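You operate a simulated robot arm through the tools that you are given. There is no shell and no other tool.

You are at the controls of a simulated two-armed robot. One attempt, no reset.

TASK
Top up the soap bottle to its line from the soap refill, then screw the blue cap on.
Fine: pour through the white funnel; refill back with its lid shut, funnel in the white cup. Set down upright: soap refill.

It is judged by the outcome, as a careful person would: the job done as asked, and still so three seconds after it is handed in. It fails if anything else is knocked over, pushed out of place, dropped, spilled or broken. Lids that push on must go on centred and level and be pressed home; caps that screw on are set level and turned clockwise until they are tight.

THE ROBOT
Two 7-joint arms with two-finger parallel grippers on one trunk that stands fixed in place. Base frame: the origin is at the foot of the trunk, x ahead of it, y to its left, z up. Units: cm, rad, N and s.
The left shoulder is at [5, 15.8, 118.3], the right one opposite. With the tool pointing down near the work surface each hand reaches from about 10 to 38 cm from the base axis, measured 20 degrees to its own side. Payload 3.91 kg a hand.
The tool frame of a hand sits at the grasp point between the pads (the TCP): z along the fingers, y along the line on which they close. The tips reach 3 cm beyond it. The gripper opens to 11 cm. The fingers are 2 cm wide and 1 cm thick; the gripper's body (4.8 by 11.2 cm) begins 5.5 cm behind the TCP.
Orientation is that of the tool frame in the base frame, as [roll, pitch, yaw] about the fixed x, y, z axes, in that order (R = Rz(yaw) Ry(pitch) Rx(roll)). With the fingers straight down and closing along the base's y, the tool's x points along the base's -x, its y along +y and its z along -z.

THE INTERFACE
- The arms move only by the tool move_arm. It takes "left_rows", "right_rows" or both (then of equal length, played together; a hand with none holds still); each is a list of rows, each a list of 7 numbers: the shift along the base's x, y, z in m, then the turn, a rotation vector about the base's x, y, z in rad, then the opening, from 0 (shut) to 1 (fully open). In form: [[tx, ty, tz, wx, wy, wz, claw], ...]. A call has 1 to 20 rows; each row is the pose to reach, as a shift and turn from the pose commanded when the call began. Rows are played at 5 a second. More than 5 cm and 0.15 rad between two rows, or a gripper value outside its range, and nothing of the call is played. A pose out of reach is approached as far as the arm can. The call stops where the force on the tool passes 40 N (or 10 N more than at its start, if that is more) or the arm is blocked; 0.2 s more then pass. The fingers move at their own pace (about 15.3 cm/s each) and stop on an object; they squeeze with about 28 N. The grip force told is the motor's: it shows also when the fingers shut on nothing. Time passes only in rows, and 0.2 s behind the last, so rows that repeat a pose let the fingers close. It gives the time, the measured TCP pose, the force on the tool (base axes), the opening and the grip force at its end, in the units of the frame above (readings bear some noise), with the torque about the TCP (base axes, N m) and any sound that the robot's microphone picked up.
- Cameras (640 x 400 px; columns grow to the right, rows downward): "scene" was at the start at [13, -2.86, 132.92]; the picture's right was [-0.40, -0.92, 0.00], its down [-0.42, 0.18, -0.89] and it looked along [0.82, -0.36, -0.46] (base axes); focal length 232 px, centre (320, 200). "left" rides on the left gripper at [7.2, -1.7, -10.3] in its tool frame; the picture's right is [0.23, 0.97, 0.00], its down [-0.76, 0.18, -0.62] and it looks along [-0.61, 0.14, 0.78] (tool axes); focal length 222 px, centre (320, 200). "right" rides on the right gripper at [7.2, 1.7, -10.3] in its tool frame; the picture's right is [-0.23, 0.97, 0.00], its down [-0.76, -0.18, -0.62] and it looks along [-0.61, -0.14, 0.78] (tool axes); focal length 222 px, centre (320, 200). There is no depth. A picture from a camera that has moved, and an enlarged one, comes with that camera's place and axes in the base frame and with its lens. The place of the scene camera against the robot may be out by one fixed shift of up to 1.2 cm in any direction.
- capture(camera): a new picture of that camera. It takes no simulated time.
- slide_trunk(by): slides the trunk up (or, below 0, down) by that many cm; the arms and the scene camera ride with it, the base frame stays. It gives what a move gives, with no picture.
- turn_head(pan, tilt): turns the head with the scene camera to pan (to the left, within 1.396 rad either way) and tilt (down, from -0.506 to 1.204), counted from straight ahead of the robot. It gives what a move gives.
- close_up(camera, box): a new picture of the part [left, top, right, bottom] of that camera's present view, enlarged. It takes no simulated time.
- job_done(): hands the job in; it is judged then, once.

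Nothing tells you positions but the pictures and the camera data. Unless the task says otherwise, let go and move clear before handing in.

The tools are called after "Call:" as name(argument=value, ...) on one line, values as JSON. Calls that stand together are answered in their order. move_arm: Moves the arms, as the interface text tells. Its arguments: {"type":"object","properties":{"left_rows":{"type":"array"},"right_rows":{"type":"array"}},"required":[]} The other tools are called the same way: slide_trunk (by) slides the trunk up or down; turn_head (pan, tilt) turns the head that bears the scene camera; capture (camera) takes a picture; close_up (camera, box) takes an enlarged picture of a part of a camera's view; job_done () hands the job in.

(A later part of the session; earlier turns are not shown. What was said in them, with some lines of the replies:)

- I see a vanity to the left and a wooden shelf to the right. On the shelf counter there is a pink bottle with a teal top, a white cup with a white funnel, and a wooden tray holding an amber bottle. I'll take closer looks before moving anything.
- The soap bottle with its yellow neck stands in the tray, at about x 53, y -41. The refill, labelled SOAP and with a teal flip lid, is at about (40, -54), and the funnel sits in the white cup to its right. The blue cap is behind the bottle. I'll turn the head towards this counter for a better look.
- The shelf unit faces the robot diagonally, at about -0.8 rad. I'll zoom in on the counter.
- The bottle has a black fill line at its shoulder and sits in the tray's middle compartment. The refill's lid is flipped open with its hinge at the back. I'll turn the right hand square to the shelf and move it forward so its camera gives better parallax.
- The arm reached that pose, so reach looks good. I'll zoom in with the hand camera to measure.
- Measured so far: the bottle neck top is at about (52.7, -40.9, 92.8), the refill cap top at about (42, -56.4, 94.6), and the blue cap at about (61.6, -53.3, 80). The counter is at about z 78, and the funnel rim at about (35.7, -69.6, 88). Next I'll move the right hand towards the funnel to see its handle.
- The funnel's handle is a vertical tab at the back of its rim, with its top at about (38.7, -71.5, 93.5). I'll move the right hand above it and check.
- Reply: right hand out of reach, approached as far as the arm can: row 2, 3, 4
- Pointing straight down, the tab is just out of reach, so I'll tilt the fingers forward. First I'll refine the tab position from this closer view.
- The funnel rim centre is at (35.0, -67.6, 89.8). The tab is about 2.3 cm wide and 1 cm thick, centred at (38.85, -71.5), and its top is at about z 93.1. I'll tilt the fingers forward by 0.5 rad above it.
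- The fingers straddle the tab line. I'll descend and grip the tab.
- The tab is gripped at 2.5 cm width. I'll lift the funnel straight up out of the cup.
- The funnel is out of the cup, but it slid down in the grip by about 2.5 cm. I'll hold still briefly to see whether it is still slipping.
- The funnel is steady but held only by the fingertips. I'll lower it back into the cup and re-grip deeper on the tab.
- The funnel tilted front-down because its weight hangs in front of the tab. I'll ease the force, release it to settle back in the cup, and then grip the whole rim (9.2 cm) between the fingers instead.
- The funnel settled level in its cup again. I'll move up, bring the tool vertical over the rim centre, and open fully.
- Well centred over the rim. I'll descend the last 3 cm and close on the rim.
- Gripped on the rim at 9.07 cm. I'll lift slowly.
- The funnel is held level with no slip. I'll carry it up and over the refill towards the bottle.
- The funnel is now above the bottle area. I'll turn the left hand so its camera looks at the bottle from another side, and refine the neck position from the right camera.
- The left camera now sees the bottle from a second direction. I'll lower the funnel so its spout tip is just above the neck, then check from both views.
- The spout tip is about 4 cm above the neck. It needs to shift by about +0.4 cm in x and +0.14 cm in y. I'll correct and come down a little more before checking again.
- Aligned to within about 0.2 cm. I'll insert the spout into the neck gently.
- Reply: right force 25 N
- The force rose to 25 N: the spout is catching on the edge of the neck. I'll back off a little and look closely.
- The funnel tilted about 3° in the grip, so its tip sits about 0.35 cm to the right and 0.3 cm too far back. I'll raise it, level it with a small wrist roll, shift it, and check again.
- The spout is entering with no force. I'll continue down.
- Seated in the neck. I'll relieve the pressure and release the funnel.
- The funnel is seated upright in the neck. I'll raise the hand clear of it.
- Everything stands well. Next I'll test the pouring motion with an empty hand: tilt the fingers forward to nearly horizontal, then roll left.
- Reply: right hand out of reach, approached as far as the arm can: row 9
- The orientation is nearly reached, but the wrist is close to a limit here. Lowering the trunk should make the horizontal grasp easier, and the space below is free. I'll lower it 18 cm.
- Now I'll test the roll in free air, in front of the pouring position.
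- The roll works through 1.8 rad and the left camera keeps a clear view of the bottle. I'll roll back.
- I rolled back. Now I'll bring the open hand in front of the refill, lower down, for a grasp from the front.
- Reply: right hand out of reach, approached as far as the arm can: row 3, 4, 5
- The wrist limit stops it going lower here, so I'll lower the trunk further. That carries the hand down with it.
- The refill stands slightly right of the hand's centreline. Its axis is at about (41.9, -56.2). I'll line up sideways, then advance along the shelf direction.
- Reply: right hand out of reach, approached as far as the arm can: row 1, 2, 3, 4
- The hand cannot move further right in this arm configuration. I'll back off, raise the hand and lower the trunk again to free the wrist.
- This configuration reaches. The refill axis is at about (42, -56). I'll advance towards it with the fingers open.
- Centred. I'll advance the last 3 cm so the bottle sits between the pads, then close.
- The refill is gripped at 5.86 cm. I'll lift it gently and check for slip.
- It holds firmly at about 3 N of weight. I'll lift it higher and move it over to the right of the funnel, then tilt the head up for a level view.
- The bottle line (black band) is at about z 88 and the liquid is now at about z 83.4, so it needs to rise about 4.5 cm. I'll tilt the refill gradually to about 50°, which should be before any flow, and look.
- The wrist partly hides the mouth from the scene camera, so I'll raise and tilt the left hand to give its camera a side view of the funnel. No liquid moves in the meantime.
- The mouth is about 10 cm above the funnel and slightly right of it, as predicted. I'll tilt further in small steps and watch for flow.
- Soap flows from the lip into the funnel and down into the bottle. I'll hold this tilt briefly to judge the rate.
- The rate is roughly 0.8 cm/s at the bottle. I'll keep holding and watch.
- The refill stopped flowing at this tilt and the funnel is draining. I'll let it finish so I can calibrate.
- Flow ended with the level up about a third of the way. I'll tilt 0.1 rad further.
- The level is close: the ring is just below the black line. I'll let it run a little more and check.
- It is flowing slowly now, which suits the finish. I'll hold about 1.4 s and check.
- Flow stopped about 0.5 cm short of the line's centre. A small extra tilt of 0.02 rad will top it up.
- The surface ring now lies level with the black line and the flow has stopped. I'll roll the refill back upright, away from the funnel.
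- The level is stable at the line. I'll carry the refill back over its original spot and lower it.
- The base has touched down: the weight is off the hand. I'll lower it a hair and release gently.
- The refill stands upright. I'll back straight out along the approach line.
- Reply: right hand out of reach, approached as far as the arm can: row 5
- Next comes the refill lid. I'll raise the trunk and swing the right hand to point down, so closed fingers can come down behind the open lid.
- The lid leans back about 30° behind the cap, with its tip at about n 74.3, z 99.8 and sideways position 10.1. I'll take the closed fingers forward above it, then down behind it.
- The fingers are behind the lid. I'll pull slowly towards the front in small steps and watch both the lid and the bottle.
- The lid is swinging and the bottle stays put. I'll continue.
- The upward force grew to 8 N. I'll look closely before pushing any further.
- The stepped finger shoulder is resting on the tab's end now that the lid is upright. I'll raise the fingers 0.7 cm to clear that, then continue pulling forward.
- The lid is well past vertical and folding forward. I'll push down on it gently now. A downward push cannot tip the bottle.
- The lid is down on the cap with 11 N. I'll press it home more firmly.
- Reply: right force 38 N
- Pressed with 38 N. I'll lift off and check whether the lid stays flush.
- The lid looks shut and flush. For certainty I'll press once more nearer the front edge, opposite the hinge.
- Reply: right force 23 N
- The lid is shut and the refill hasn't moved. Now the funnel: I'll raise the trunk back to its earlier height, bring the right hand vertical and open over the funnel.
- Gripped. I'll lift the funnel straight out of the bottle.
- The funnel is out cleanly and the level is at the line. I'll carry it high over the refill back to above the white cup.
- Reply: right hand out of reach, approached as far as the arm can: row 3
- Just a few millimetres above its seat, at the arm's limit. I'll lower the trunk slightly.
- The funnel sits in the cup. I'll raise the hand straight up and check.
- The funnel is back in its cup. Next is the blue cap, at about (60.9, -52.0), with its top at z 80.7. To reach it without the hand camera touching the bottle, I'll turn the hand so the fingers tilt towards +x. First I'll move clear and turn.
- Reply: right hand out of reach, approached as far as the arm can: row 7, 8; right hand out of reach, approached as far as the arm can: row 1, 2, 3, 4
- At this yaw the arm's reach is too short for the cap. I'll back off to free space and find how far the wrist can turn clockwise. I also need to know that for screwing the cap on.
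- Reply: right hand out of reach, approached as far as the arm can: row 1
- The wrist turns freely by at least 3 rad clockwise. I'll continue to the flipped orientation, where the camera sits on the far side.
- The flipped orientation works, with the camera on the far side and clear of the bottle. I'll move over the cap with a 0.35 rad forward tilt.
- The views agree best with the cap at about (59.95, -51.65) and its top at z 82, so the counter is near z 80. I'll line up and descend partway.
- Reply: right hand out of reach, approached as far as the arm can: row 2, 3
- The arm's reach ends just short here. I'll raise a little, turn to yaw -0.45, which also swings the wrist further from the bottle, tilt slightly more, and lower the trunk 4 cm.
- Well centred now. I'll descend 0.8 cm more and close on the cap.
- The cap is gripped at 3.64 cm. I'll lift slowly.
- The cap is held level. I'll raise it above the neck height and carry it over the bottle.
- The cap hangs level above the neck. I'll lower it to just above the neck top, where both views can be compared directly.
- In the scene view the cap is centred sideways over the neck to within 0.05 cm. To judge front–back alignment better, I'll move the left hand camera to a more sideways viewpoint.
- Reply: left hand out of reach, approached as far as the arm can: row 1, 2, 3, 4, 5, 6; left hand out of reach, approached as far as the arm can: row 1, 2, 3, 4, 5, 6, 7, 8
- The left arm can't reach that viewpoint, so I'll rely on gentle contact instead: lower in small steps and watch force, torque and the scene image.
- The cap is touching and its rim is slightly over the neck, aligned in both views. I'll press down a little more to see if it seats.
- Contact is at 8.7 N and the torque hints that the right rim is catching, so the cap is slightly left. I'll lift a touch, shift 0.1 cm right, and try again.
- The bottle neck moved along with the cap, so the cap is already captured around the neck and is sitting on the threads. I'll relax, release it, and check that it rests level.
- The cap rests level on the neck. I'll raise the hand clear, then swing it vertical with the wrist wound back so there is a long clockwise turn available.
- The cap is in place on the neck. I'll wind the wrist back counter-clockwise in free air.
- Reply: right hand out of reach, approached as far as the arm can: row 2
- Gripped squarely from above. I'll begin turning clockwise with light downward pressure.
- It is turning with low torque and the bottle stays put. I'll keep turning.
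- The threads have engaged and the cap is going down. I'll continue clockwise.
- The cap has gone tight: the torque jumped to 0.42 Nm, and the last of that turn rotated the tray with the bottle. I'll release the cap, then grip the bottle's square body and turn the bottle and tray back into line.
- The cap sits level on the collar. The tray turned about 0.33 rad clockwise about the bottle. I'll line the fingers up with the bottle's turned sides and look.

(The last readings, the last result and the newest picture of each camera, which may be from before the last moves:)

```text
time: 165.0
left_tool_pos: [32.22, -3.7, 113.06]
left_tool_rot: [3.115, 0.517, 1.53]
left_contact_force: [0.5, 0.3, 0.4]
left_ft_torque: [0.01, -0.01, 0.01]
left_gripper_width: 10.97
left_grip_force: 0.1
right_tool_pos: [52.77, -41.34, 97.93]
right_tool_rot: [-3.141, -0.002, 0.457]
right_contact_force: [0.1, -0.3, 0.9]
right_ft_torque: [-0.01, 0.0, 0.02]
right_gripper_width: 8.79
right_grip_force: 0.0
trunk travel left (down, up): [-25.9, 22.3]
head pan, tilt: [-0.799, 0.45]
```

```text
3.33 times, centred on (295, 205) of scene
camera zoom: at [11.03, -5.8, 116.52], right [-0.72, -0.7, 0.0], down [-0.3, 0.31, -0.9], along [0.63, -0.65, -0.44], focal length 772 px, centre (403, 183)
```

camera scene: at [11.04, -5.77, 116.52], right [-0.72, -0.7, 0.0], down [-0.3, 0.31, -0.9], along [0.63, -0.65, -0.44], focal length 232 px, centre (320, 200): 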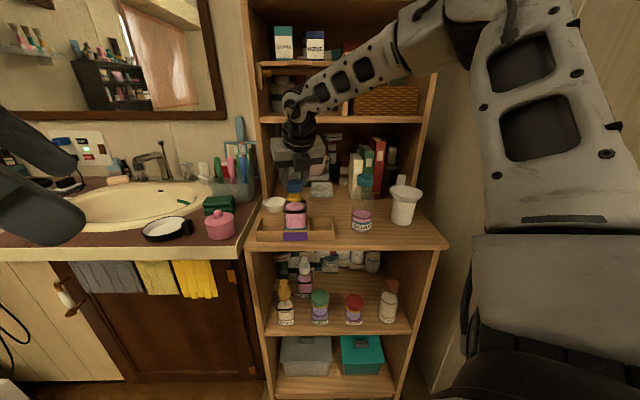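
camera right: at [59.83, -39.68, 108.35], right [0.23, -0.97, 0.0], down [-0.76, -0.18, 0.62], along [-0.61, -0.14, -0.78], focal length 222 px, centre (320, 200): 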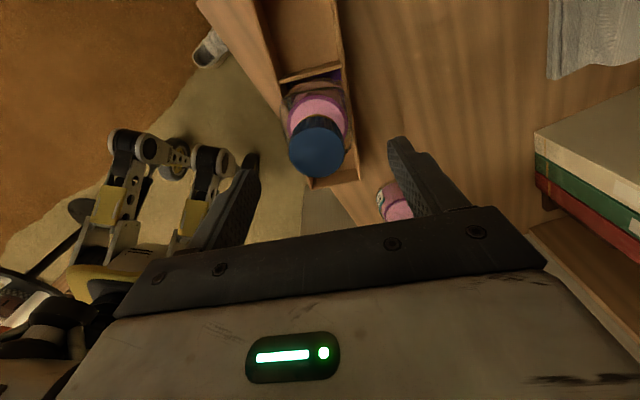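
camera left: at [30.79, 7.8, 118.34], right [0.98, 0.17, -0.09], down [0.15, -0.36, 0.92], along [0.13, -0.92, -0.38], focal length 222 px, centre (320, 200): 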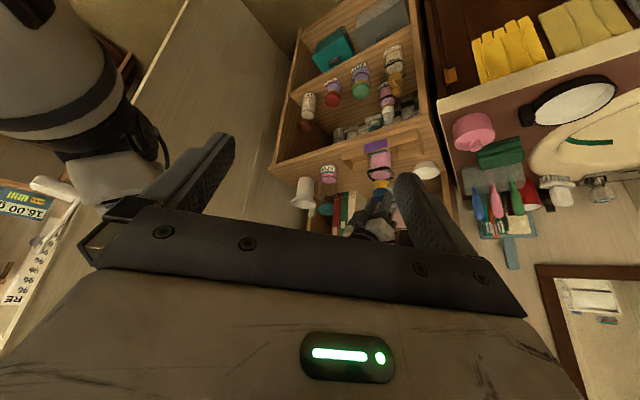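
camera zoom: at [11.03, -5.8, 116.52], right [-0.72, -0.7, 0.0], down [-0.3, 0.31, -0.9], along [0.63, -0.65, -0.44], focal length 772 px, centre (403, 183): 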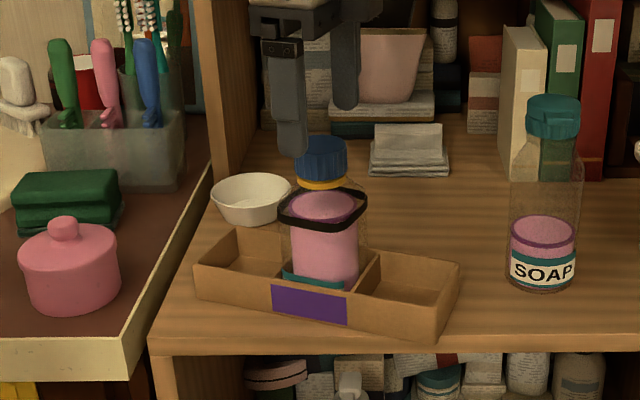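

Call:
move_arm(right_rows=[[-0.0007, 0.0028, -0.02, 0, 0, 0, 0.8], [-0.0007, 0.0028, -0.04, 0, 0, 0, 0.8], [-0.0007, 0.0028, -0.06, 0, 0, 0, 0.8], [-0.0007, 0.0028, -0.075, 0, 0, 0, 0.8]])

Call:
capture(camera="right")

Call:
close_up(camera="scene", box=[255, 145, 335, 265])

Call:
close_up(camera="left", box=[340, 130, 420, 215])

```text
time: 166.0
left_tool_pos: [32.28, -3.78, 112.95]
left_tool_rot: [3.114, 0.52, 1.531]
left_contact_force: [0.8, -0.4, -0.3]
left_ft_torque: [-0.02, 0.01, -0.01]
left_gripper_width: 10.98
left_grip_force: 0.1
right_tool_pos: [52.62, -41.09, 90.51]
right_tool_rot: [3.141, 0.001, 0.457]
right_contact_force: [0.0, 0.3, -0.1]
right_ft_torque: [0.0, 0.02, -0.01]
right_gripper_width: 8.81
right_grip_force: 0.0
trunk travel left (down, up): [-25.9, 22.3]
head pan, tilt: [-0.799, 0.45]
```

```text
taken
camera right: at [59.82, -39.46, 100.76], right [0.23, -0.97, 0.0], down [-0.76, -0.18, 0.62], along [-0.61, -0.14, -0.78], focal length 222 px, centre (320, 200)
```

right: 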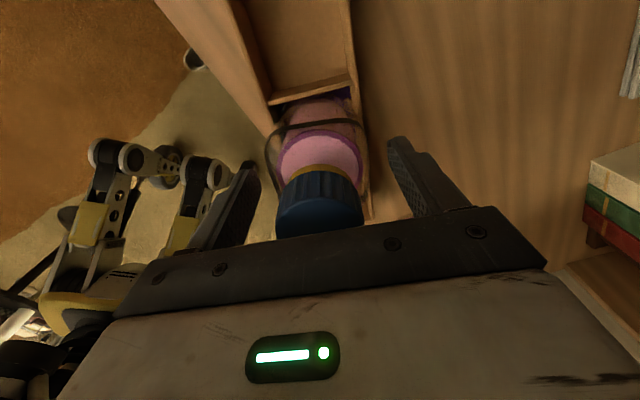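

```text
3.33 times, centred on (295, 205) of scene
camera zoom: at [11.02, -5.8, 116.52], right [-0.72, -0.7, 0.0], down [-0.3, 0.31, -0.9], along [0.63, -0.65, -0.44], focal length 772 px, centre (403, 183)
```

zoom: 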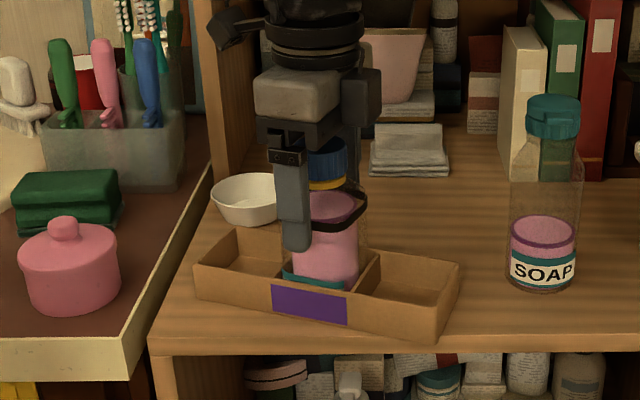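

```text
4.71 times, centred on (380, 172) of left
camera zoom: at [30.76, 7.78, 118.34], right [0.98, 0.17, -0.09], down [0.15, -0.36, 0.92], along [0.13, -0.92, -0.38], focal length 1045 px, centre (38, 329)
```

zoom: 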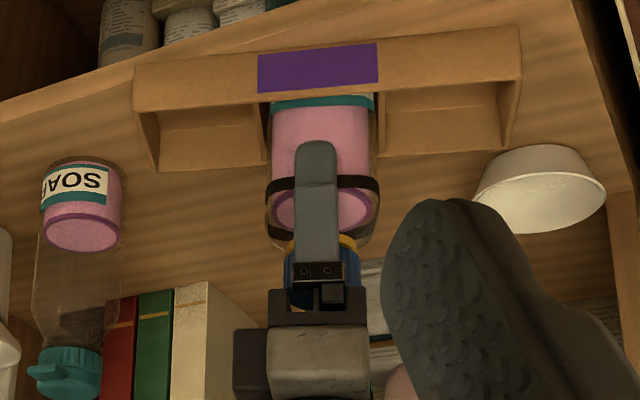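

Call:
move_arm(right_rows=[[0, 0, -0.005, 0, 0, 0, 0.8], [0, 0, -0.009, 0, 0, 0, 0.8], [0, 0, -0.009, 0, 0, 0, 0.7], [0, 0, -0.009, 0, 0, 0, 0.62], [0, 0, -0.009, 0, 0, 0, 0.56], [0, 0, -0.009, 0, 0, 0, 0.5], [0, 0, -0.009, 0, 0, 0, 0.4]])

Call:
close_up(camera="scene", box=[255, 145, 335, 265])

Call:
close_up(camera="left", box=[340, 130, 420, 215])

```text
time: 167.6
left_tool_pos: [32.32, -3.66, 112.94]
left_tool_rot: [3.115, 0.517, 1.532]
left_contact_force: [0.6, 0.3, 0.4]
left_ft_torque: [0.0, 0.02, 0.02]
left_gripper_width: 10.99
left_grip_force: 0.0
right_tool_pos: [52.77, -40.97, 89.59]
right_tool_rot: [3.14, -0.002, 0.458]
right_contact_force: [1.1, -1.6, 0.5]
right_ft_torque: [-0.08, -0.06, -0.03]
right_gripper_width: 6.02
right_grip_force: 28.1
trunk travel left (down, up): [-25.9, 22.3]
head pan, tilt: [-0.799, 0.45]
```

```text
3.33 times, centred on (295, 205) of scene
camera zoom: at [11.03, -5.8, 116.52], right [-0.72, -0.7, 0.0], down [-0.3, 0.31, -0.9], along [0.63, -0.65, -0.44], focal length 772 px, centre (403, 183)
```

zoom: 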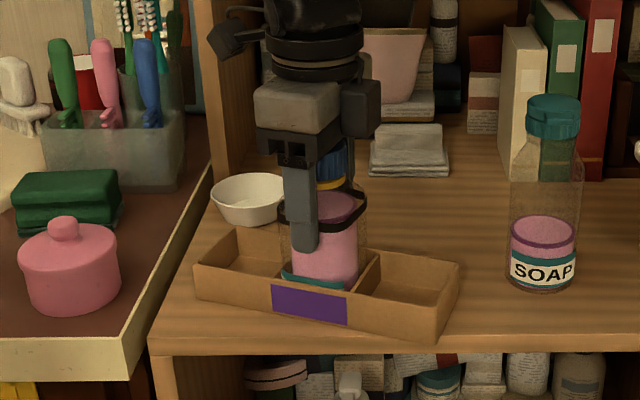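

```text
4.71 times, centred on (380, 172) of left
camera zoom: at [30.76, 7.78, 118.34], right [0.98, 0.17, -0.09], down [0.15, -0.36, 0.92], along [0.13, -0.92, -0.38], focal length 1045 px, centre (38, 329)
```

zoom: 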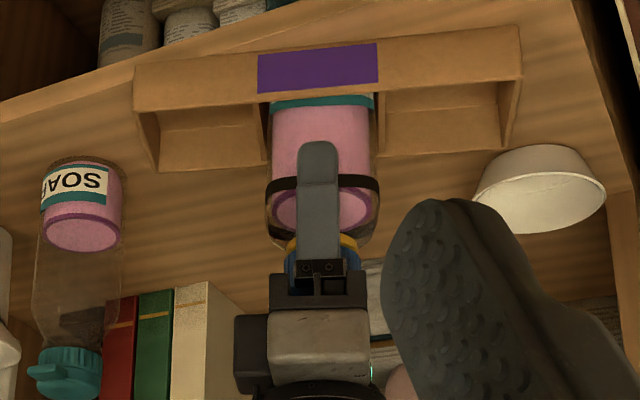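

The bottle body is held at 6.0 cm across its flat sides. I'll turn it and the tray counter-clockwise, back into line.

Call:
move_arm(right_rows=[[0, 0, 0, 0, 0, 0.06, 0.4], [0, 0, 0, 0, 0, 0.12, 0.4], [0, 0, 0, 0, 0, 0.18, 0.4], [0, 0, 0, 0, 0, 0.24, 0.4], [0, 0, 0, 0, 0, 0.3, 0.4]])

Call:
close_up(camera="scene", box=[255, 145, 335, 265])

Call:
close_up(camera="left", box=[340, 130, 420, 215])

```text
time: 168.8
left_tool_pos: [32.3, -3.6, 112.94]
left_tool_rot: [3.115, 0.517, 1.532]
left_contact_force: [0.2, 0.1, 0.4]
left_ft_torque: [0.0, -0.01, 0.01]
left_gripper_width: 10.99
left_grip_force: 0.1
right_tool_pos: [52.75, -40.95, 89.68]
right_tool_rot: [3.141, -0.002, 0.758]
right_contact_force: [0.8, 0.4, 2.2]
right_ft_torque: [0.09, 0.04, -0.52]
right_gripper_width: 5.99
right_grip_force: 28.0
trunk travel left (down, up): [-25.9, 22.3]
head pan, tilt: [-0.799, 0.45]
```

```text
3.33 times, centred on (295, 205) of scene
camera zoom: at [11.0, -5.77, 116.53], right [-0.72, -0.7, 0.0], down [-0.3, 0.31, -0.9], along [0.63, -0.65, -0.43], focal length 772 px, centre (403, 183)
```

zoom: 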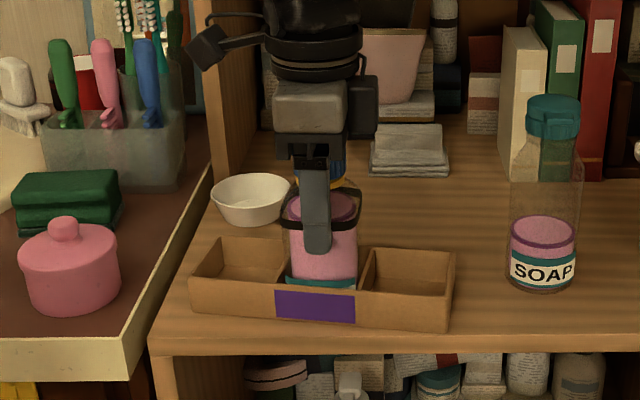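

```text
4.71 times, centred on (380, 172) of left
camera zoom: at [30.74, 7.81, 118.35], right [0.98, 0.17, -0.09], down [0.15, -0.36, 0.92], along [0.13, -0.92, -0.38], focal length 1045 px, centre (38, 329)
```

zoom: 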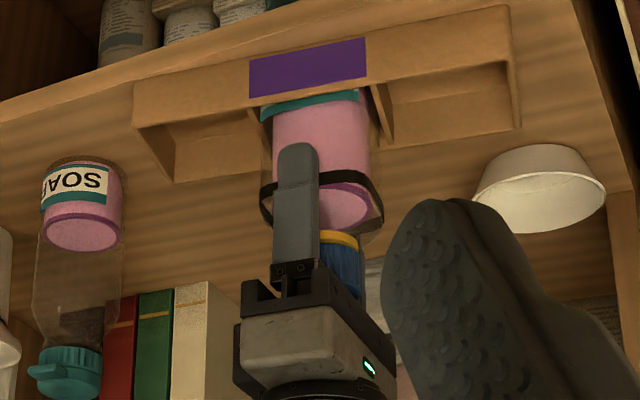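

Call:
move_arm(right_rows=[[0, 0, 0, 0, 0, 0.05, 0.4], [0, 0, 0, 0, 0, 0.1, 0.4], [0, 0, 0, 0, 0, 0.13, 0.4]])

Call:
close_up(camera="scene", box=[255, 145, 335, 265])

Call:
close_up(camera="left", box=[340, 130, 420, 215])

```text
time: 169.6
left_tool_pos: [32.22, -3.69, 112.97]
left_tool_rot: [3.116, 0.517, 1.53]
left_contact_force: [0.1, 0.1, 0.6]
left_ft_torque: [-0.01, 0.0, 0.02]
left_gripper_width: 11.0
left_grip_force: 0.0
right_tool_pos: [52.74, -40.74, 89.64]
right_tool_rot: [-3.141, -0.001, 0.886]
right_contact_force: [-0.1, -0.3, 4.6]
right_ft_torque: [-0.05, 0.12, -0.63]
right_gripper_width: 6.01
right_grip_force: 28.1
trunk travel left (down, up): [-25.9, 22.3]
head pan, tilt: [-0.799, 0.45]
```

```text
3.33 times, centred on (295, 205) of scene
camera zoom: at [10.98, -5.77, 116.53], right [-0.72, -0.7, 0.0], down [-0.3, 0.31, -0.9], along [0.63, -0.65, -0.43], focal length 772 px, centre (403, 183)
```

zoom: 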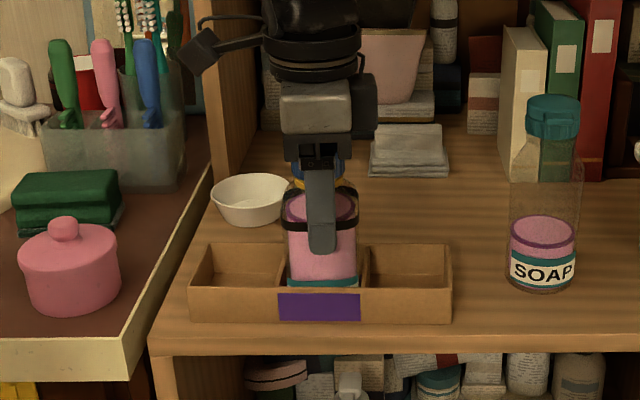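

```text
4.71 times, centred on (380, 172) of left
camera zoom: at [30.72, 7.81, 118.36], right [0.98, 0.17, -0.09], down [0.15, -0.36, 0.92], along [0.13, -0.92, -0.38], focal length 1045 px, centre (38, 329)
```

zoom: 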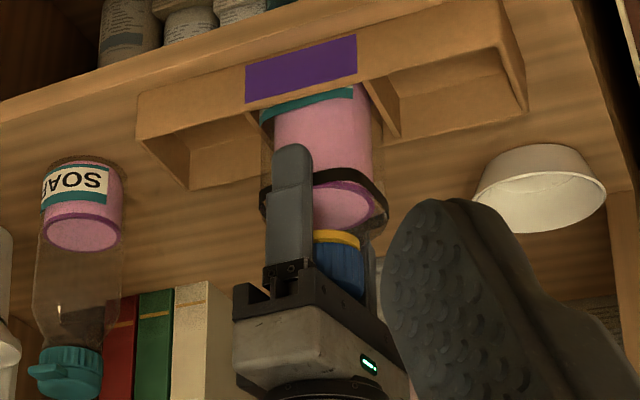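

The tray is back where it was, to within a couple of millimetres. I'll release the bottle and rise.

Call:
move_arm(right_rows=[[0, 0, 0, 0, 0, 0.01, 0.4], [0, 0, 0, 0, 0, 0.01, 0.57], [0, 0, 0, 0, 0, 0.01, 0.62], [0, 0, 0, 0, 0, 0.01, 0.75], [0, 0, 0.02, 0, 0, 0.01, 0.8], [0, 0, 0.05, 0, 0, 0.01, 0.8], [0, 0, 0.09, 0, 0, 0.01, 0.8], [0, 0, 0.13, 0, 0, 0.01, 0.8]])

Call:
close_up(camera="scene", box=[255, 165, 335, 265])

Call:
close_up(camera="scene", box=[283, 170, 313, 215])

Call:
capture(camera="right")

```text
time: 171.4
left_tool_pos: [32.2, -3.59, 112.85]
left_tool_rot: [3.117, 0.517, 1.53]
left_contact_force: [-0.1, -0.1, 0.0]
left_ft_torque: [-0.01, 0.02, -0.01]
left_gripper_width: 10.99
left_grip_force: 0.1
right_tool_pos: [52.53, -40.72, 102.44]
right_tool_rot: [3.14, 0.0, 0.897]
right_contact_force: [0.3, 0.8, 0.3]
right_ft_torque: [-0.02, 0.02, 0.03]
right_gripper_width: 8.81
right_grip_force: 0.0
trunk travel left (down, up): [-25.9, 22.3]
head pan, tilt: [-0.799, 0.45]
```

```text
4.00 times, centred on (295, 215) of scene
camera zoom: at [11.01, -5.78, 116.52], right [-0.72, -0.7, 0.0], down [-0.3, 0.31, -0.9], along [0.63, -0.65, -0.43], focal length 927 px, centre (420, 140)
```

zoom: 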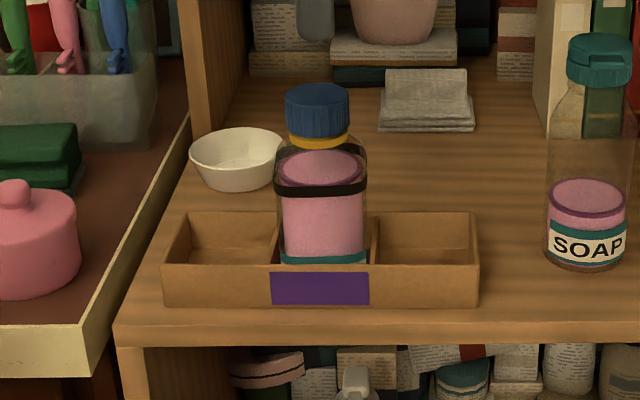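

```text
8.89 times, centred on (298, 192) of scene
camera zoom: at [11.01, -5.78, 116.52], right [-0.72, -0.7, 0.0], down [-0.3, 0.31, -0.9], along [0.63, -0.65, -0.43], focal length 2059 px, centre (516, 267)
```

zoom: 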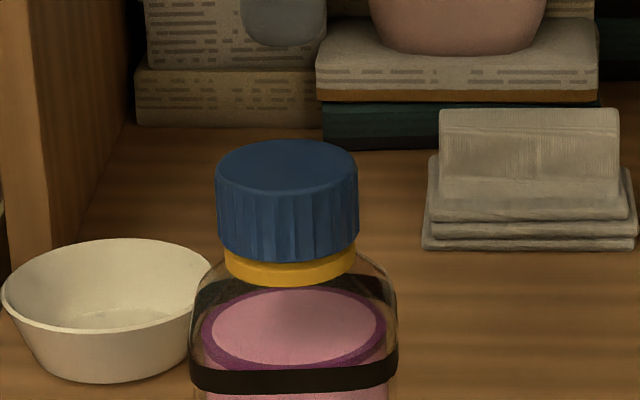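

```text
taken
camera right: at [58.26, -36.2, 112.78], right [0.62, -0.79, 0.0], down [-0.61, -0.48, 0.62], along [-0.49, -0.39, -0.78], focal length 222 px, centre (320, 200)
```

right: 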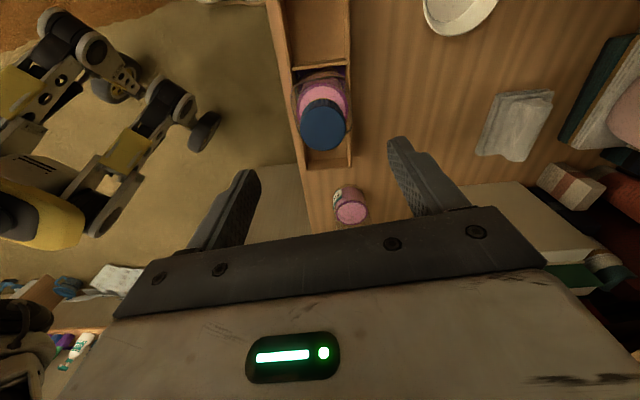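

Everything is back in line and the cap sits on the collar. As a final check that it is really tight, I'll grip the cap again and give a small clockwise twist, watching torque and tray.

Call:
move_arm(right_rows=[[0.0015, -0.0005, -0.02, 0, 0, 0, 0.6], [0.0025, -0.0008, -0.045, 0, 0, 0, 0.55], [0.0025, -0.0008, -0.065, 0, 0, 0, 0.55], [0.0025, -0.0008, -0.072, 0, 0, 0, 0.55]])

Call:
close_up(camera="scene", box=[270, 155, 330, 245])

Call:
close_up(camera="right", box=[230, 110, 410, 230])

```text
time: 172.4
left_tool_pos: [32.23, -3.74, 112.96]
left_tool_rot: [3.116, 0.519, 1.529]
left_contact_force: [-0.6, 0.2, 0.6]
left_ft_torque: [0.05, 0.01, 0.02]
left_gripper_width: 10.98
left_grip_force: 0.0
right_tool_pos: [52.96, -40.74, 95.16]
right_tool_rot: [-3.14, -0.001, 0.896]
right_contact_force: [-0.4, 0.1, 0.1]
right_ft_torque: [-0.02, 0.01, -0.05]
right_gripper_width: 6.06
right_grip_force: 0.0
trunk travel left (down, up): [-25.9, 22.3]
head pan, tilt: [-0.799, 0.45]
```

```text
4.44 times, centred on (300, 200) of scene
camera zoom: at [11.02, -5.79, 116.52], right [-0.72, -0.7, 0.0], down [-0.3, 0.31, -0.9], along [0.63, -0.65, -0.44], focal length 1030 px, centre (409, 200)
```

zoom: 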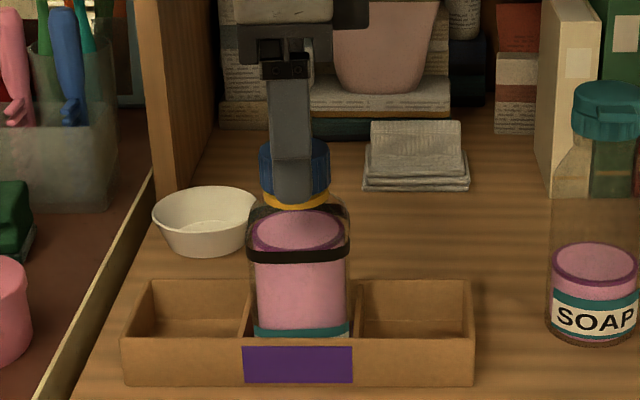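

```text
3.33 times, centred on (320, 170) of right
camera zoom: at [58.73, -36.23, 105.61], right [0.62, -0.79, 0.0], down [-0.61, -0.48, 0.62], along [-0.49, -0.38, -0.78], focal length 740 px, centre (320, 300)
```

zoom: 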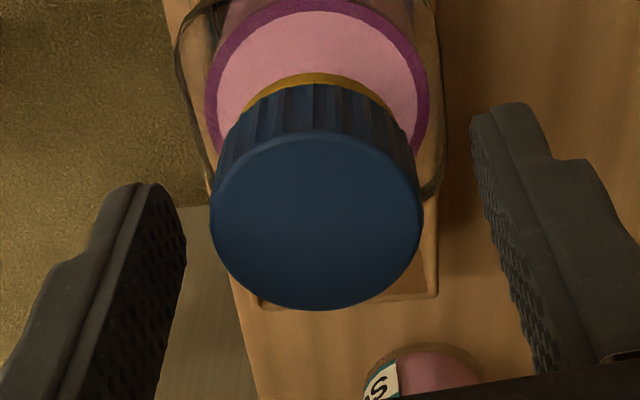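

Call:
move_arm(right_rows=[[-0.0012, 0.0015, 0, 0, 0, 0, 0.55], [-0.0012, 0.0015, 0, 0, 0, 0, 0.45], [-0.0012, 0.0015, 0, 0, 0, 0, 0.4], [-0.0012, 0.0015, 0, 0, 0, 0, 0.35], [-0.0012, 0.0015, 0, 0, 0, 0, 0.25], [-0.0012, 0.0015, 0, 0, 0, 0, 0.25]])

Call:
move_arm(right_rows=[[0, 0, 0, 0, 0, -0.02, 0.25], [0, 0, 0, 0, 0, -0.04, 0.25]])

Call:
close_up(camera="scene", box=[255, 165, 335, 265])

```text
time: 173.8
left_tool_pos: [32.27, -3.7, 112.96]
left_tool_rot: [3.116, 0.52, 1.529]
left_contact_force: [0.9, 0.1, 0.3]
left_ft_torque: [0.03, -0.03, 0.03]
left_gripper_width: 11.02
left_grip_force: 0.0
right_tool_pos: [52.9, -40.5, 95.29]
right_tool_rot: [3.141, 0.0, 0.897]
right_contact_force: [-0.4, -0.8, -0.5]
right_ft_torque: [-0.03, -0.01, -0.02]
right_gripper_width: 3.78
right_grip_force: 28.1
trunk travel left (down, up): [-25.9, 22.3]
head pan, tilt: [-0.799, 0.45]
```

```text
time: 174.4
left_tool_pos: [32.23, -3.7, 112.87]
left_tool_rot: [3.115, 0.519, 1.531]
left_contact_force: [-0.2, 0.0, 0.1]
left_ft_torque: [0.01, 0.0, 0.02]
left_gripper_width: 11.03
left_grip_force: 0.0
right_tool_pos: [52.96, -40.67, 95.36]
right_tool_rot: [-3.14, 0.0, 0.856]
right_contact_force: [0.7, -0.1, -1.1]
right_ft_torque: [0.02, -0.03, -0.02]
right_gripper_width: 3.77
right_grip_force: 28.1
trunk travel left (down, up): [-25.9, 22.3]
head pan, tilt: [-0.799, 0.45]
```

```text
4.00 times, centred on (295, 215) of scene
camera zoom: at [11.03, -5.79, 116.52], right [-0.72, -0.7, 0.0], down [-0.3, 0.31, -0.9], along [0.63, -0.65, -0.44], focal length 927 px, centre (420, 140)
```

zoom: 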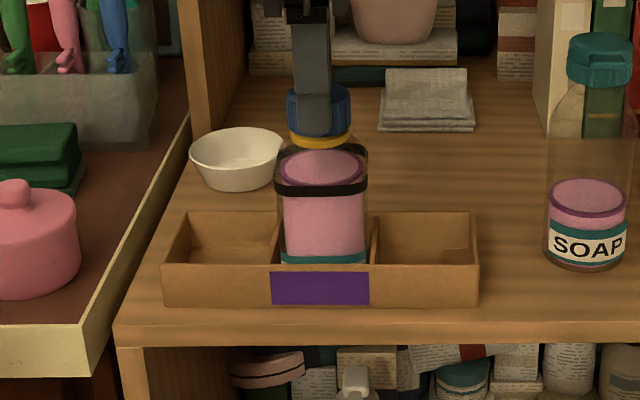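

Call:
move_arm(right_rows=[[0, 0, 0, 0, 0, -0.03, 0.25], [0, 0, 0, 0, 0, -0.06, 0.25]])

Call:
close_up(camera="scene", box=[255, 165, 335, 265])

```text
time: 175.0
left_tool_pos: [32.31, -3.68, 112.98]
left_tool_rot: [3.115, 0.518, 1.53]
left_contact_force: [0.2, -0.2, 0.4]
left_ft_torque: [-0.06, -0.01, 0.02]
left_gripper_width: 10.97
left_grip_force: 0.1
right_tool_pos: [52.88, -40.73, 95.38]
right_tool_rot: [3.141, -0.002, 0.795]
right_contact_force: [-0.6, 0.0, -2.8]
right_ft_torque: [0.03, 0.02, -0.02]
right_gripper_width: 3.75
right_grip_force: 28.6
trunk travel left (down, up): [-25.9, 22.3]
head pan, tilt: [-0.799, 0.45]
```

```text
4.00 times, centred on (295, 215) of scene
camera zoom: at [11.03, -5.8, 116.52], right [-0.72, -0.7, 0.0], down [-0.3, 0.31, -0.9], along [0.63, -0.65, -0.44], focal length 927 px, centre (420, 140)
```

zoom: 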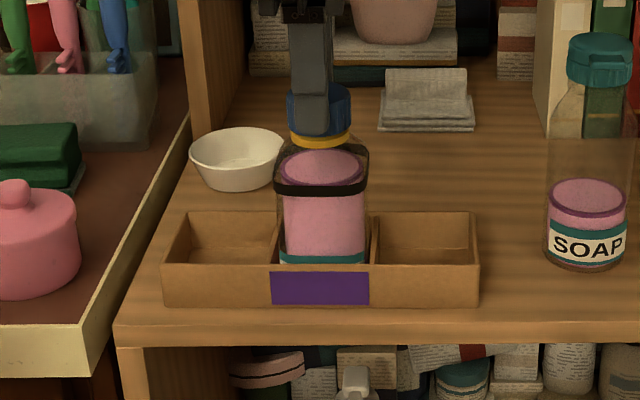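

The bottle itself turned slightly within the tray's slack, so the cap holds to it. I'll continue in small steps until the slack is taken up and torque builds.

Call:
move_arm(right_rows=[[0, 0, -0.001, 0, 0, -0.03, 0.25], [0, 0, -0.002, 0, 0, -0.06, 0.25]])

Call:
close_up(camera="scene", box=[270, 175, 320, 255])

```text
time: 175.6
left_tool_pos: [32.22, -3.76, 113.07]
left_tool_rot: [3.116, 0.519, 1.531]
left_contact_force: [0.3, 0.2, -0.5]
left_ft_torque: [0.01, -0.02, -0.01]
left_gripper_width: 10.98
left_grip_force: 0.2
right_tool_pos: [53.09, -40.72, 95.31]
right_tool_rot: [3.141, -0.002, 0.736]
right_contact_force: [-1.2, -0.1, 2.1]
right_ft_torque: [0.02, 0.05, 0.11]
right_gripper_width: 3.77
right_grip_force: 28.5
trunk travel left (down, up): [-25.9, 22.3]
head pan, tilt: [-0.799, 0.45]
```

```text
5.00 times, centred on (295, 215) of scene
camera zoom: at [11.0, -5.77, 116.53], right [-0.72, -0.7, 0.0], down [-0.3, 0.31, -0.9], along [0.63, -0.65, -0.43], focal length 1158 px, centre (445, 125)
```

zoom: 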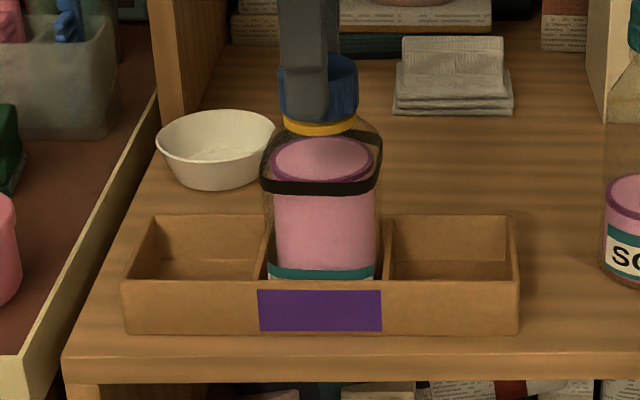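

Call:
move_arm(right_rows=[[0, 0, 0, 0, 0, -0.02, 0.25], [0, 0, 0, 0, 0, -0.04, 0.25]])

Call:
close_up(camera="scene", box=[270, 175, 320, 255])

```text
time: 176.2
left_tool_pos: [32.26, -3.71, 112.9]
left_tool_rot: [3.116, 0.519, 1.53]
left_contact_force: [0.2, -0.8, 0.3]
left_ft_torque: [-0.01, 0.06, -0.02]
left_gripper_width: 11.0
left_grip_force: 0.1
right_tool_pos: [52.99, -40.79, 95.45]
right_tool_rot: [3.14, -0.005, 0.696]
right_contact_force: [3.5, -0.8, 3.6]
right_ft_torque: [0.01, -0.1, 0.23]
right_gripper_width: 3.77
right_grip_force: 28.0
trunk travel left (down, up): [-25.9, 22.3]
head pan, tilt: [-0.799, 0.45]
```

```text
5.00 times, centred on (295, 215) of scene
camera zoom: at [11.01, -5.76, 116.53], right [-0.72, -0.7, 0.0], down [-0.3, 0.31, -0.9], along [0.63, -0.65, -0.43], focal length 1158 px, centre (445, 125)
```

zoom: 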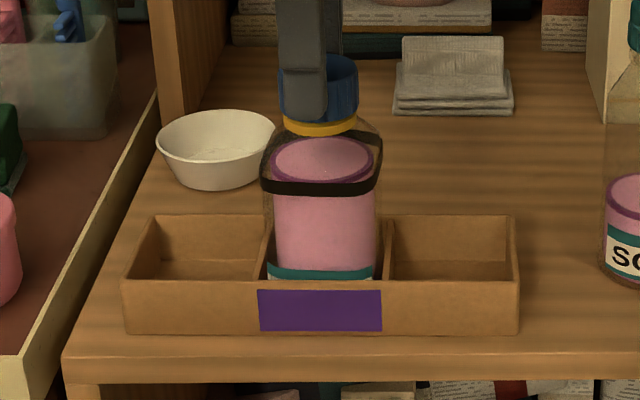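

Torque is building at 0.23 Nm with the tray still. I'll make one more small nudge to firm it up.

Call:
move_arm(right_rows=[[0, 0, 0, 0, 0, -0.015, 0.25], [0, 0, 0, 0, 0, -0.03, 0.25]])

Call:
close_up(camera="scene", box=[270, 175, 320, 255])

```text
time: 176.8
left_tool_pos: [32.18, -3.58, 113.12]
left_tool_rot: [3.116, 0.518, 1.531]
left_contact_force: [0.4, 0.6, 0.0]
left_ft_torque: [-0.01, -0.02, 0.02]
left_gripper_width: 10.98
left_grip_force: 0.2
right_tool_pos: [52.83, -40.71, 95.34]
right_tool_rot: [3.141, -0.001, 0.664]
right_contact_force: [2.1, -0.8, 5.0]
right_ft_torque: [-0.02, -0.12, 0.23]
right_gripper_width: 3.75
right_grip_force: 28.2
trunk travel left (down, up): [-25.9, 22.3]
head pan, tilt: [-0.799, 0.45]
```

```text
5.00 times, centred on (295, 215) of scene
camera zoom: at [11.0, -5.76, 116.53], right [-0.72, -0.7, 0.0], down [-0.3, 0.31, -0.9], along [0.63, -0.65, -0.43], focal length 1158 px, centre (445, 125)
```

zoom: 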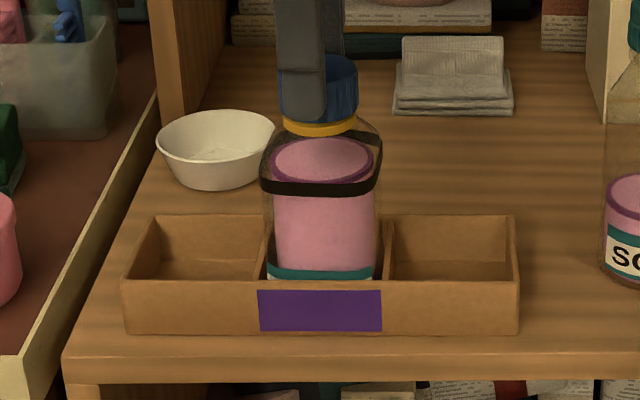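

Call:
move_arm(right_rows=[[0, 0, -0.001, 0, 0, -0.03, 0.25], [0, 0, -0.001, 0, 0, -0.06, 0.25]])

Call:
close_up(camera="scene", box=[270, 175, 320, 255])

Call:
close_up(camera="right", box=[230, 80, 410, 230])

```text
time: 177.4
left_tool_pos: [32.14, -3.54, 112.93]
left_tool_rot: [3.114, 0.519, 1.531]
left_contact_force: [-0.2, -0.4, 0.1]
left_ft_torque: [0.01, 0.0, -0.01]
left_gripper_width: 11.02
left_grip_force: 0.0
right_tool_pos: [52.87, -40.75, 95.31]
right_tool_rot: [3.14, -0.004, 0.606]
right_contact_force: [2.2, -0.6, 12.1]
right_ft_torque: [-0.01, -0.02, 0.36]
right_gripper_width: 3.75
right_grip_force: 28.0
trunk travel left (down, up): [-25.9, 22.3]
head pan, tilt: [-0.799, 0.45]
```

```text
5.00 times, centred on (295, 215) of scene
camera zoom: at [10.95, -5.72, 116.55], right [-0.72, -0.7, 0.0], down [-0.3, 0.31, -0.9], along [0.63, -0.65, -0.43], focal length 1158 px, centre (445, 125)
```

zoom: 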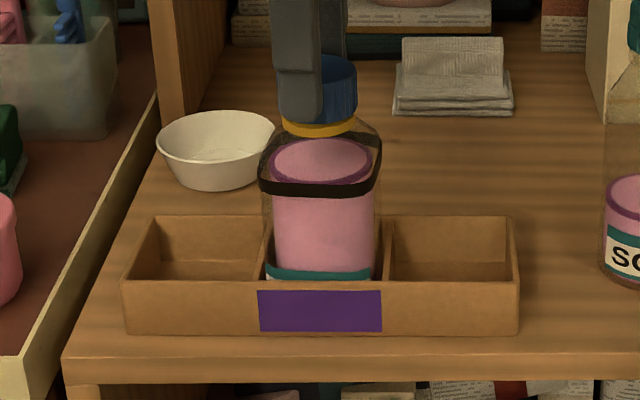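

```text
2.67 times, centred on (320, 155) of right
camera zoom: at [59.65, -38.05, 105.61], right [0.37, -0.93, 0.0], down [-0.73, -0.29, 0.62], along [-0.58, -0.23, -0.78], focal length 592 px, centre (320, 320)
```

zoom: 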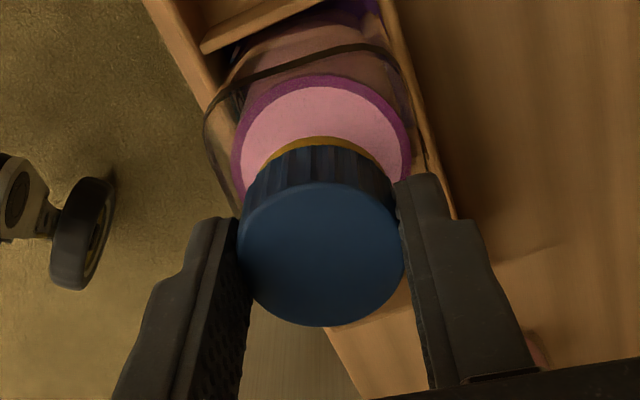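

It resists at 0.36 Nm, so the cap is tight. I'll relieve the downward push and release without turning back.

Call:
move_arm(right_rows=[[0, 0, 0.002, 0, 0, 0, 0.25], [0, 0, 0.002, 0, 0, 0, 0.36], [0, 0, 0.002, 0, 0, 0, 0.42], [0, 0, 0.002, 0, 0, 0, 0.55], [0, 0, 0.02, 0, 0, 0, 0.6], [0, 0, 0.05, 0, 0, 0, 0.8], [0, 0, 0.08, 0, 0, 0, 0.8]])

Call:
close_up(camera="scene", box=[255, 165, 335, 265])

Call:
close_up(camera="scene", box=[280, 175, 314, 225])

Call:
capture(camera="right")

```text
time: 179.0
left_tool_pos: [32.13, -3.67, 113.09]
left_tool_rot: [3.115, 0.518, 1.531]
left_contact_force: [-0.1, -0.5, -0.4]
left_ft_torque: [-0.01, -0.02, -0.03]
left_gripper_width: 11.0
left_grip_force: 0.0
right_tool_pos: [52.96, -41.0, 103.09]
right_tool_rot: [-3.141, -0.001, 0.607]
right_contact_force: [-0.8, -0.1, 0.6]
right_ft_torque: [0.03, 0.01, -0.02]
right_gripper_width: 8.79
right_grip_force: 0.1
trunk travel left (down, up): [-25.9, 22.3]
head pan, tilt: [-0.799, 0.45]
```

```text
4.00 times, centred on (295, 215) of scene
camera zoom: at [11.02, -5.78, 116.52], right [-0.72, -0.7, 0.0], down [-0.3, 0.31, -0.9], along [0.63, -0.65, -0.44], focal length 927 px, centre (420, 140)
```

zoom: 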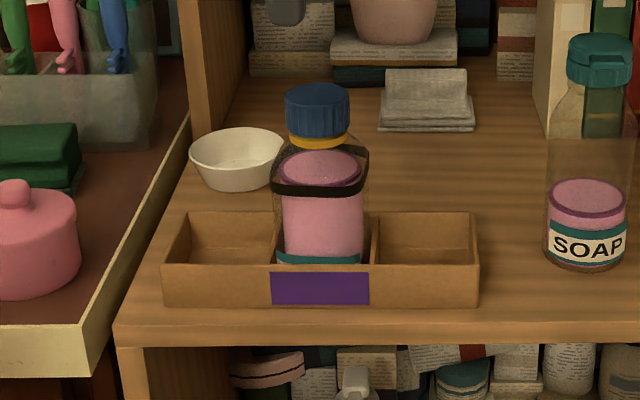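

```text
8.00 times, centred on (297, 200) of scene
camera zoom: at [11.02, -5.78, 116.52], right [-0.72, -0.7, 0.0], down [-0.3, 0.31, -0.9], along [0.63, -0.65, -0.44], focal length 1853 px, centre (504, 200)
```

zoom: 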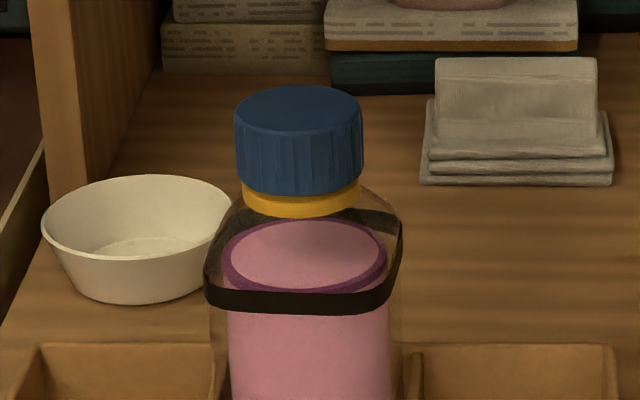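

```text
taken
camera right: at [59.88, -38.32, 113.41], right [0.37, -0.93, 0.0], down [-0.73, -0.29, 0.62], along [-0.58, -0.23, -0.78], focal length 222 px, centre (320, 200)
```

right: 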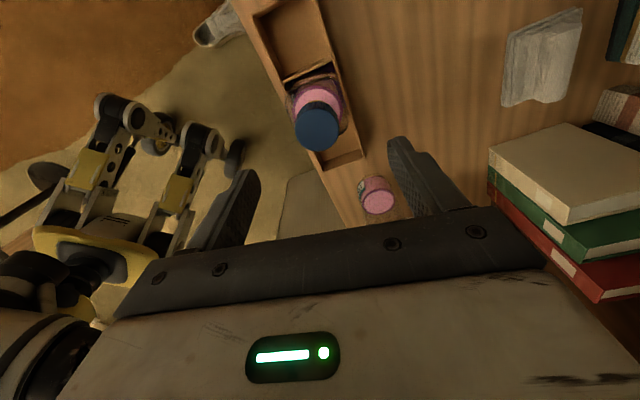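

The cap is on, level and tight, the level sits at the line, and the tray is back in place. I'll move the right hand up and away, then take final looks.

Call:
move_arm(right_rows=[[0, 0, 0.03, 0, 0, 0, 0.8], [-0.02, 0.01, 0.06, 0, 0, 0, 0.8], [-0.05, 0.03, 0.08, 0, 0, 0, 0.8], [-0.08, 0.06, 0.09, 0, 0, 0, 0.8], [-0.11, 0.08, 0.1, 0, 0, 0, 0.8], [-0.14, 0.09, 0.1, 0, 0, 0, 0.8]])

Call:
capture(camera="scene")

Call:
close_up(camera="scene", box=[245, 160, 435, 260])

Call:
close_up(camera="scene", box=[340, 170, 430, 245])

```text
time: 180.4
left_tool_pos: [32.26, -3.6, 112.97]
left_tool_rot: [3.116, 0.519, 1.53]
left_contact_force: [0.0, 0.4, -0.1]
left_ft_torque: [0.0, -0.03, 0.0]
left_gripper_width: 11.0
left_grip_force: 0.1
right_tool_pos: [38.94, -31.77, 112.99]
right_tool_rot: [-3.141, -0.001, 0.605]
right_contact_force: [-0.2, -0.6, -0.2]
right_ft_torque: [0.02, -0.04, -0.02]
right_gripper_width: 8.78
right_grip_force: 0.1
trunk travel left (down, up): [-25.9, 22.3]
head pan, tilt: [-0.799, 0.45]
```

```text
taken
camera scene: at [11.0, -5.78, 116.53], right [-0.72, -0.7, 0.0], down [-0.3, 0.31, -0.9], along [0.63, -0.65, -0.43], focal length 232 px, centre (320, 200)
```

scene: 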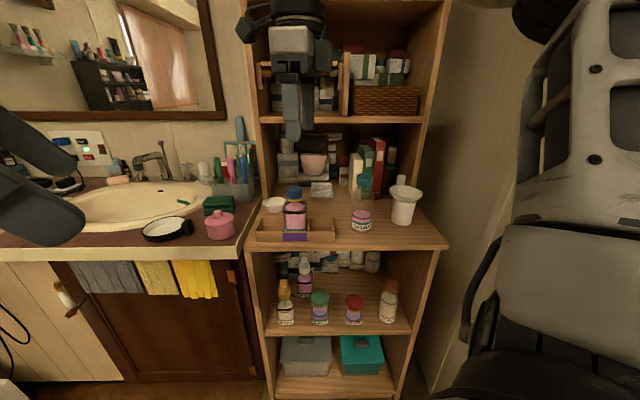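

```text
3.37 times, centred on (340, 210) of scene
camera zoom: at [11.0, -5.78, 116.53], right [-0.72, -0.7, 0.0], down [-0.3, 0.31, -0.9], along [0.63, -0.65, -0.43], focal length 780 px, centre (253, 166)
```

zoom: 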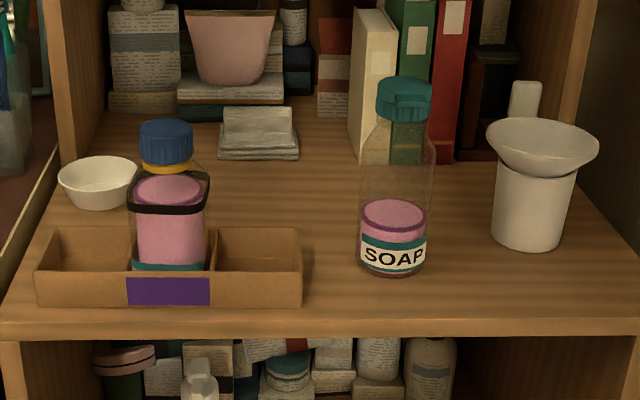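

```text
5.33 times, centred on (385, 208) of scene
camera zoom: at [11.0, -5.78, 116.53], right [-0.72, -0.7, 0.0], down [-0.3, 0.31, -0.9], along [0.63, -0.65, -0.43], focal length 1235 px, centre (-27, 160)
```

zoom: 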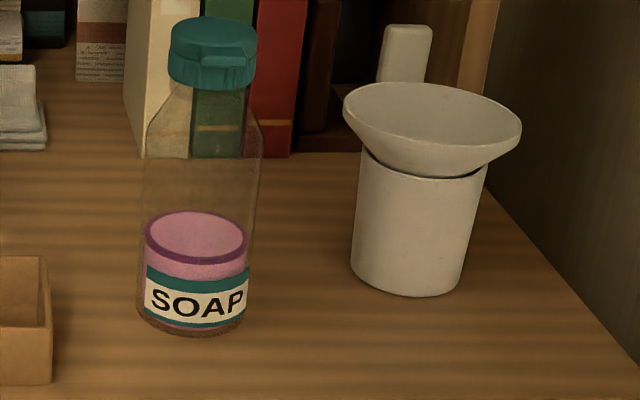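

Call:
close_up(camera="scene", box=[278, 180, 312, 220])

Call:
close_up(camera="left", box=[350, 140, 410, 215])

Call:
close_up(camera="scene", box=[350, 165, 380, 200])

```text
10.00 times, centred on (295, 200) of scene
camera zoom: at [11.0, -5.78, 116.53], right [-0.72, -0.7, 0.0], down [-0.3, 0.31, -0.9], along [0.63, -0.65, -0.43], focal length 2316 px, centre (570, 200)
```

zoom: 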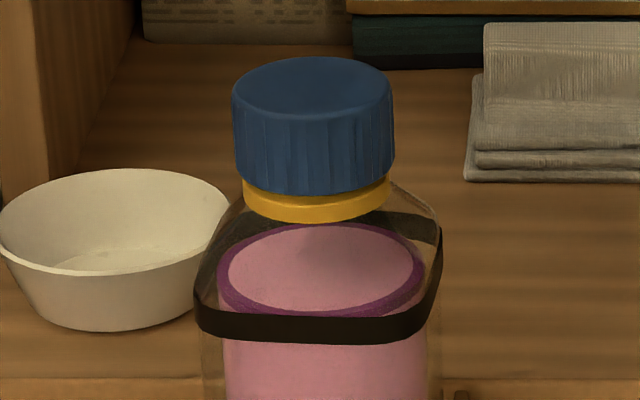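

```text
5.33 times, centred on (380, 178) of left
camera zoom: at [30.74, 7.8, 118.35], right [0.98, 0.17, -0.09], down [0.15, -0.36, 0.92], along [0.13, -0.92, -0.38], focal length 1185 px, centre (0, 320)
```

zoom: 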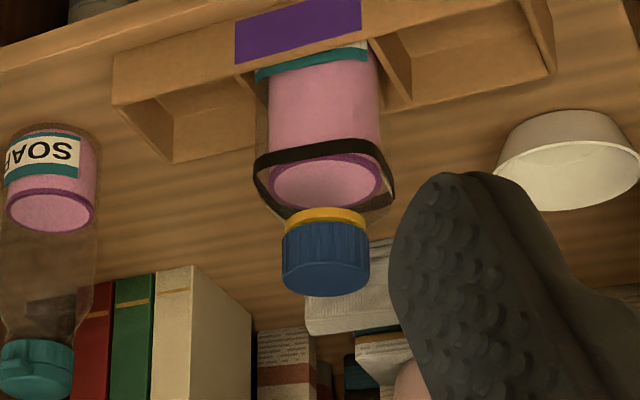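

```text
11.43 times, centred on (365, 182) of scene
camera zoom: at [11.0, -5.78, 116.53], right [-0.72, -0.7, 0.0], down [-0.3, 0.31, -0.9], along [0.63, -0.65, -0.43], focal length 2647 px, centre (-194, 400)
```

zoom: 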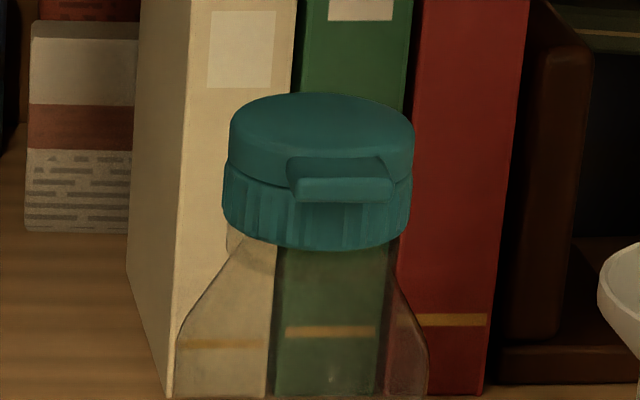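

The bottle is filled to its line with the cap level and tight on the collar. The refill stands in its place with the lid shut, the funnel is in the white cup, and both hands are clear, so I'm handing the job in.

Call:
job_done()

```text
The job is handed in.
```

I topped the soap bottle up to its line through the funnel, screwed the blue cap on tight and handed the job in. I saw no spills or knocked-over items, and the result hasn't come back yet.

- **Fill level:** the liquid ring lines up with the black line on the bottle.
- **Cap:** it sits level on the collar and resisted a final clockwise twist at about 0.36 Nm.
- **Refill:** it stands upright within a few millimetres of where it started. Its lid is closed and was pressed down with up to 38 N, though I heard no click.
- **Funnel:** it is back in the white cup.

**What moved:**
- **Tray:** when the cap went tight, the tray and bottle turned about 19° with it. I gripped the bottle and turned both back, and the tray is now within a couple of millimetres of its original position.
- **Bottle:** it still sits turned a few degrees clockwise in its compartment.
- **Funnel grip:** my first grip on the funnel's tab slipped, so I set it back in the cup and carried it by the rim instead.
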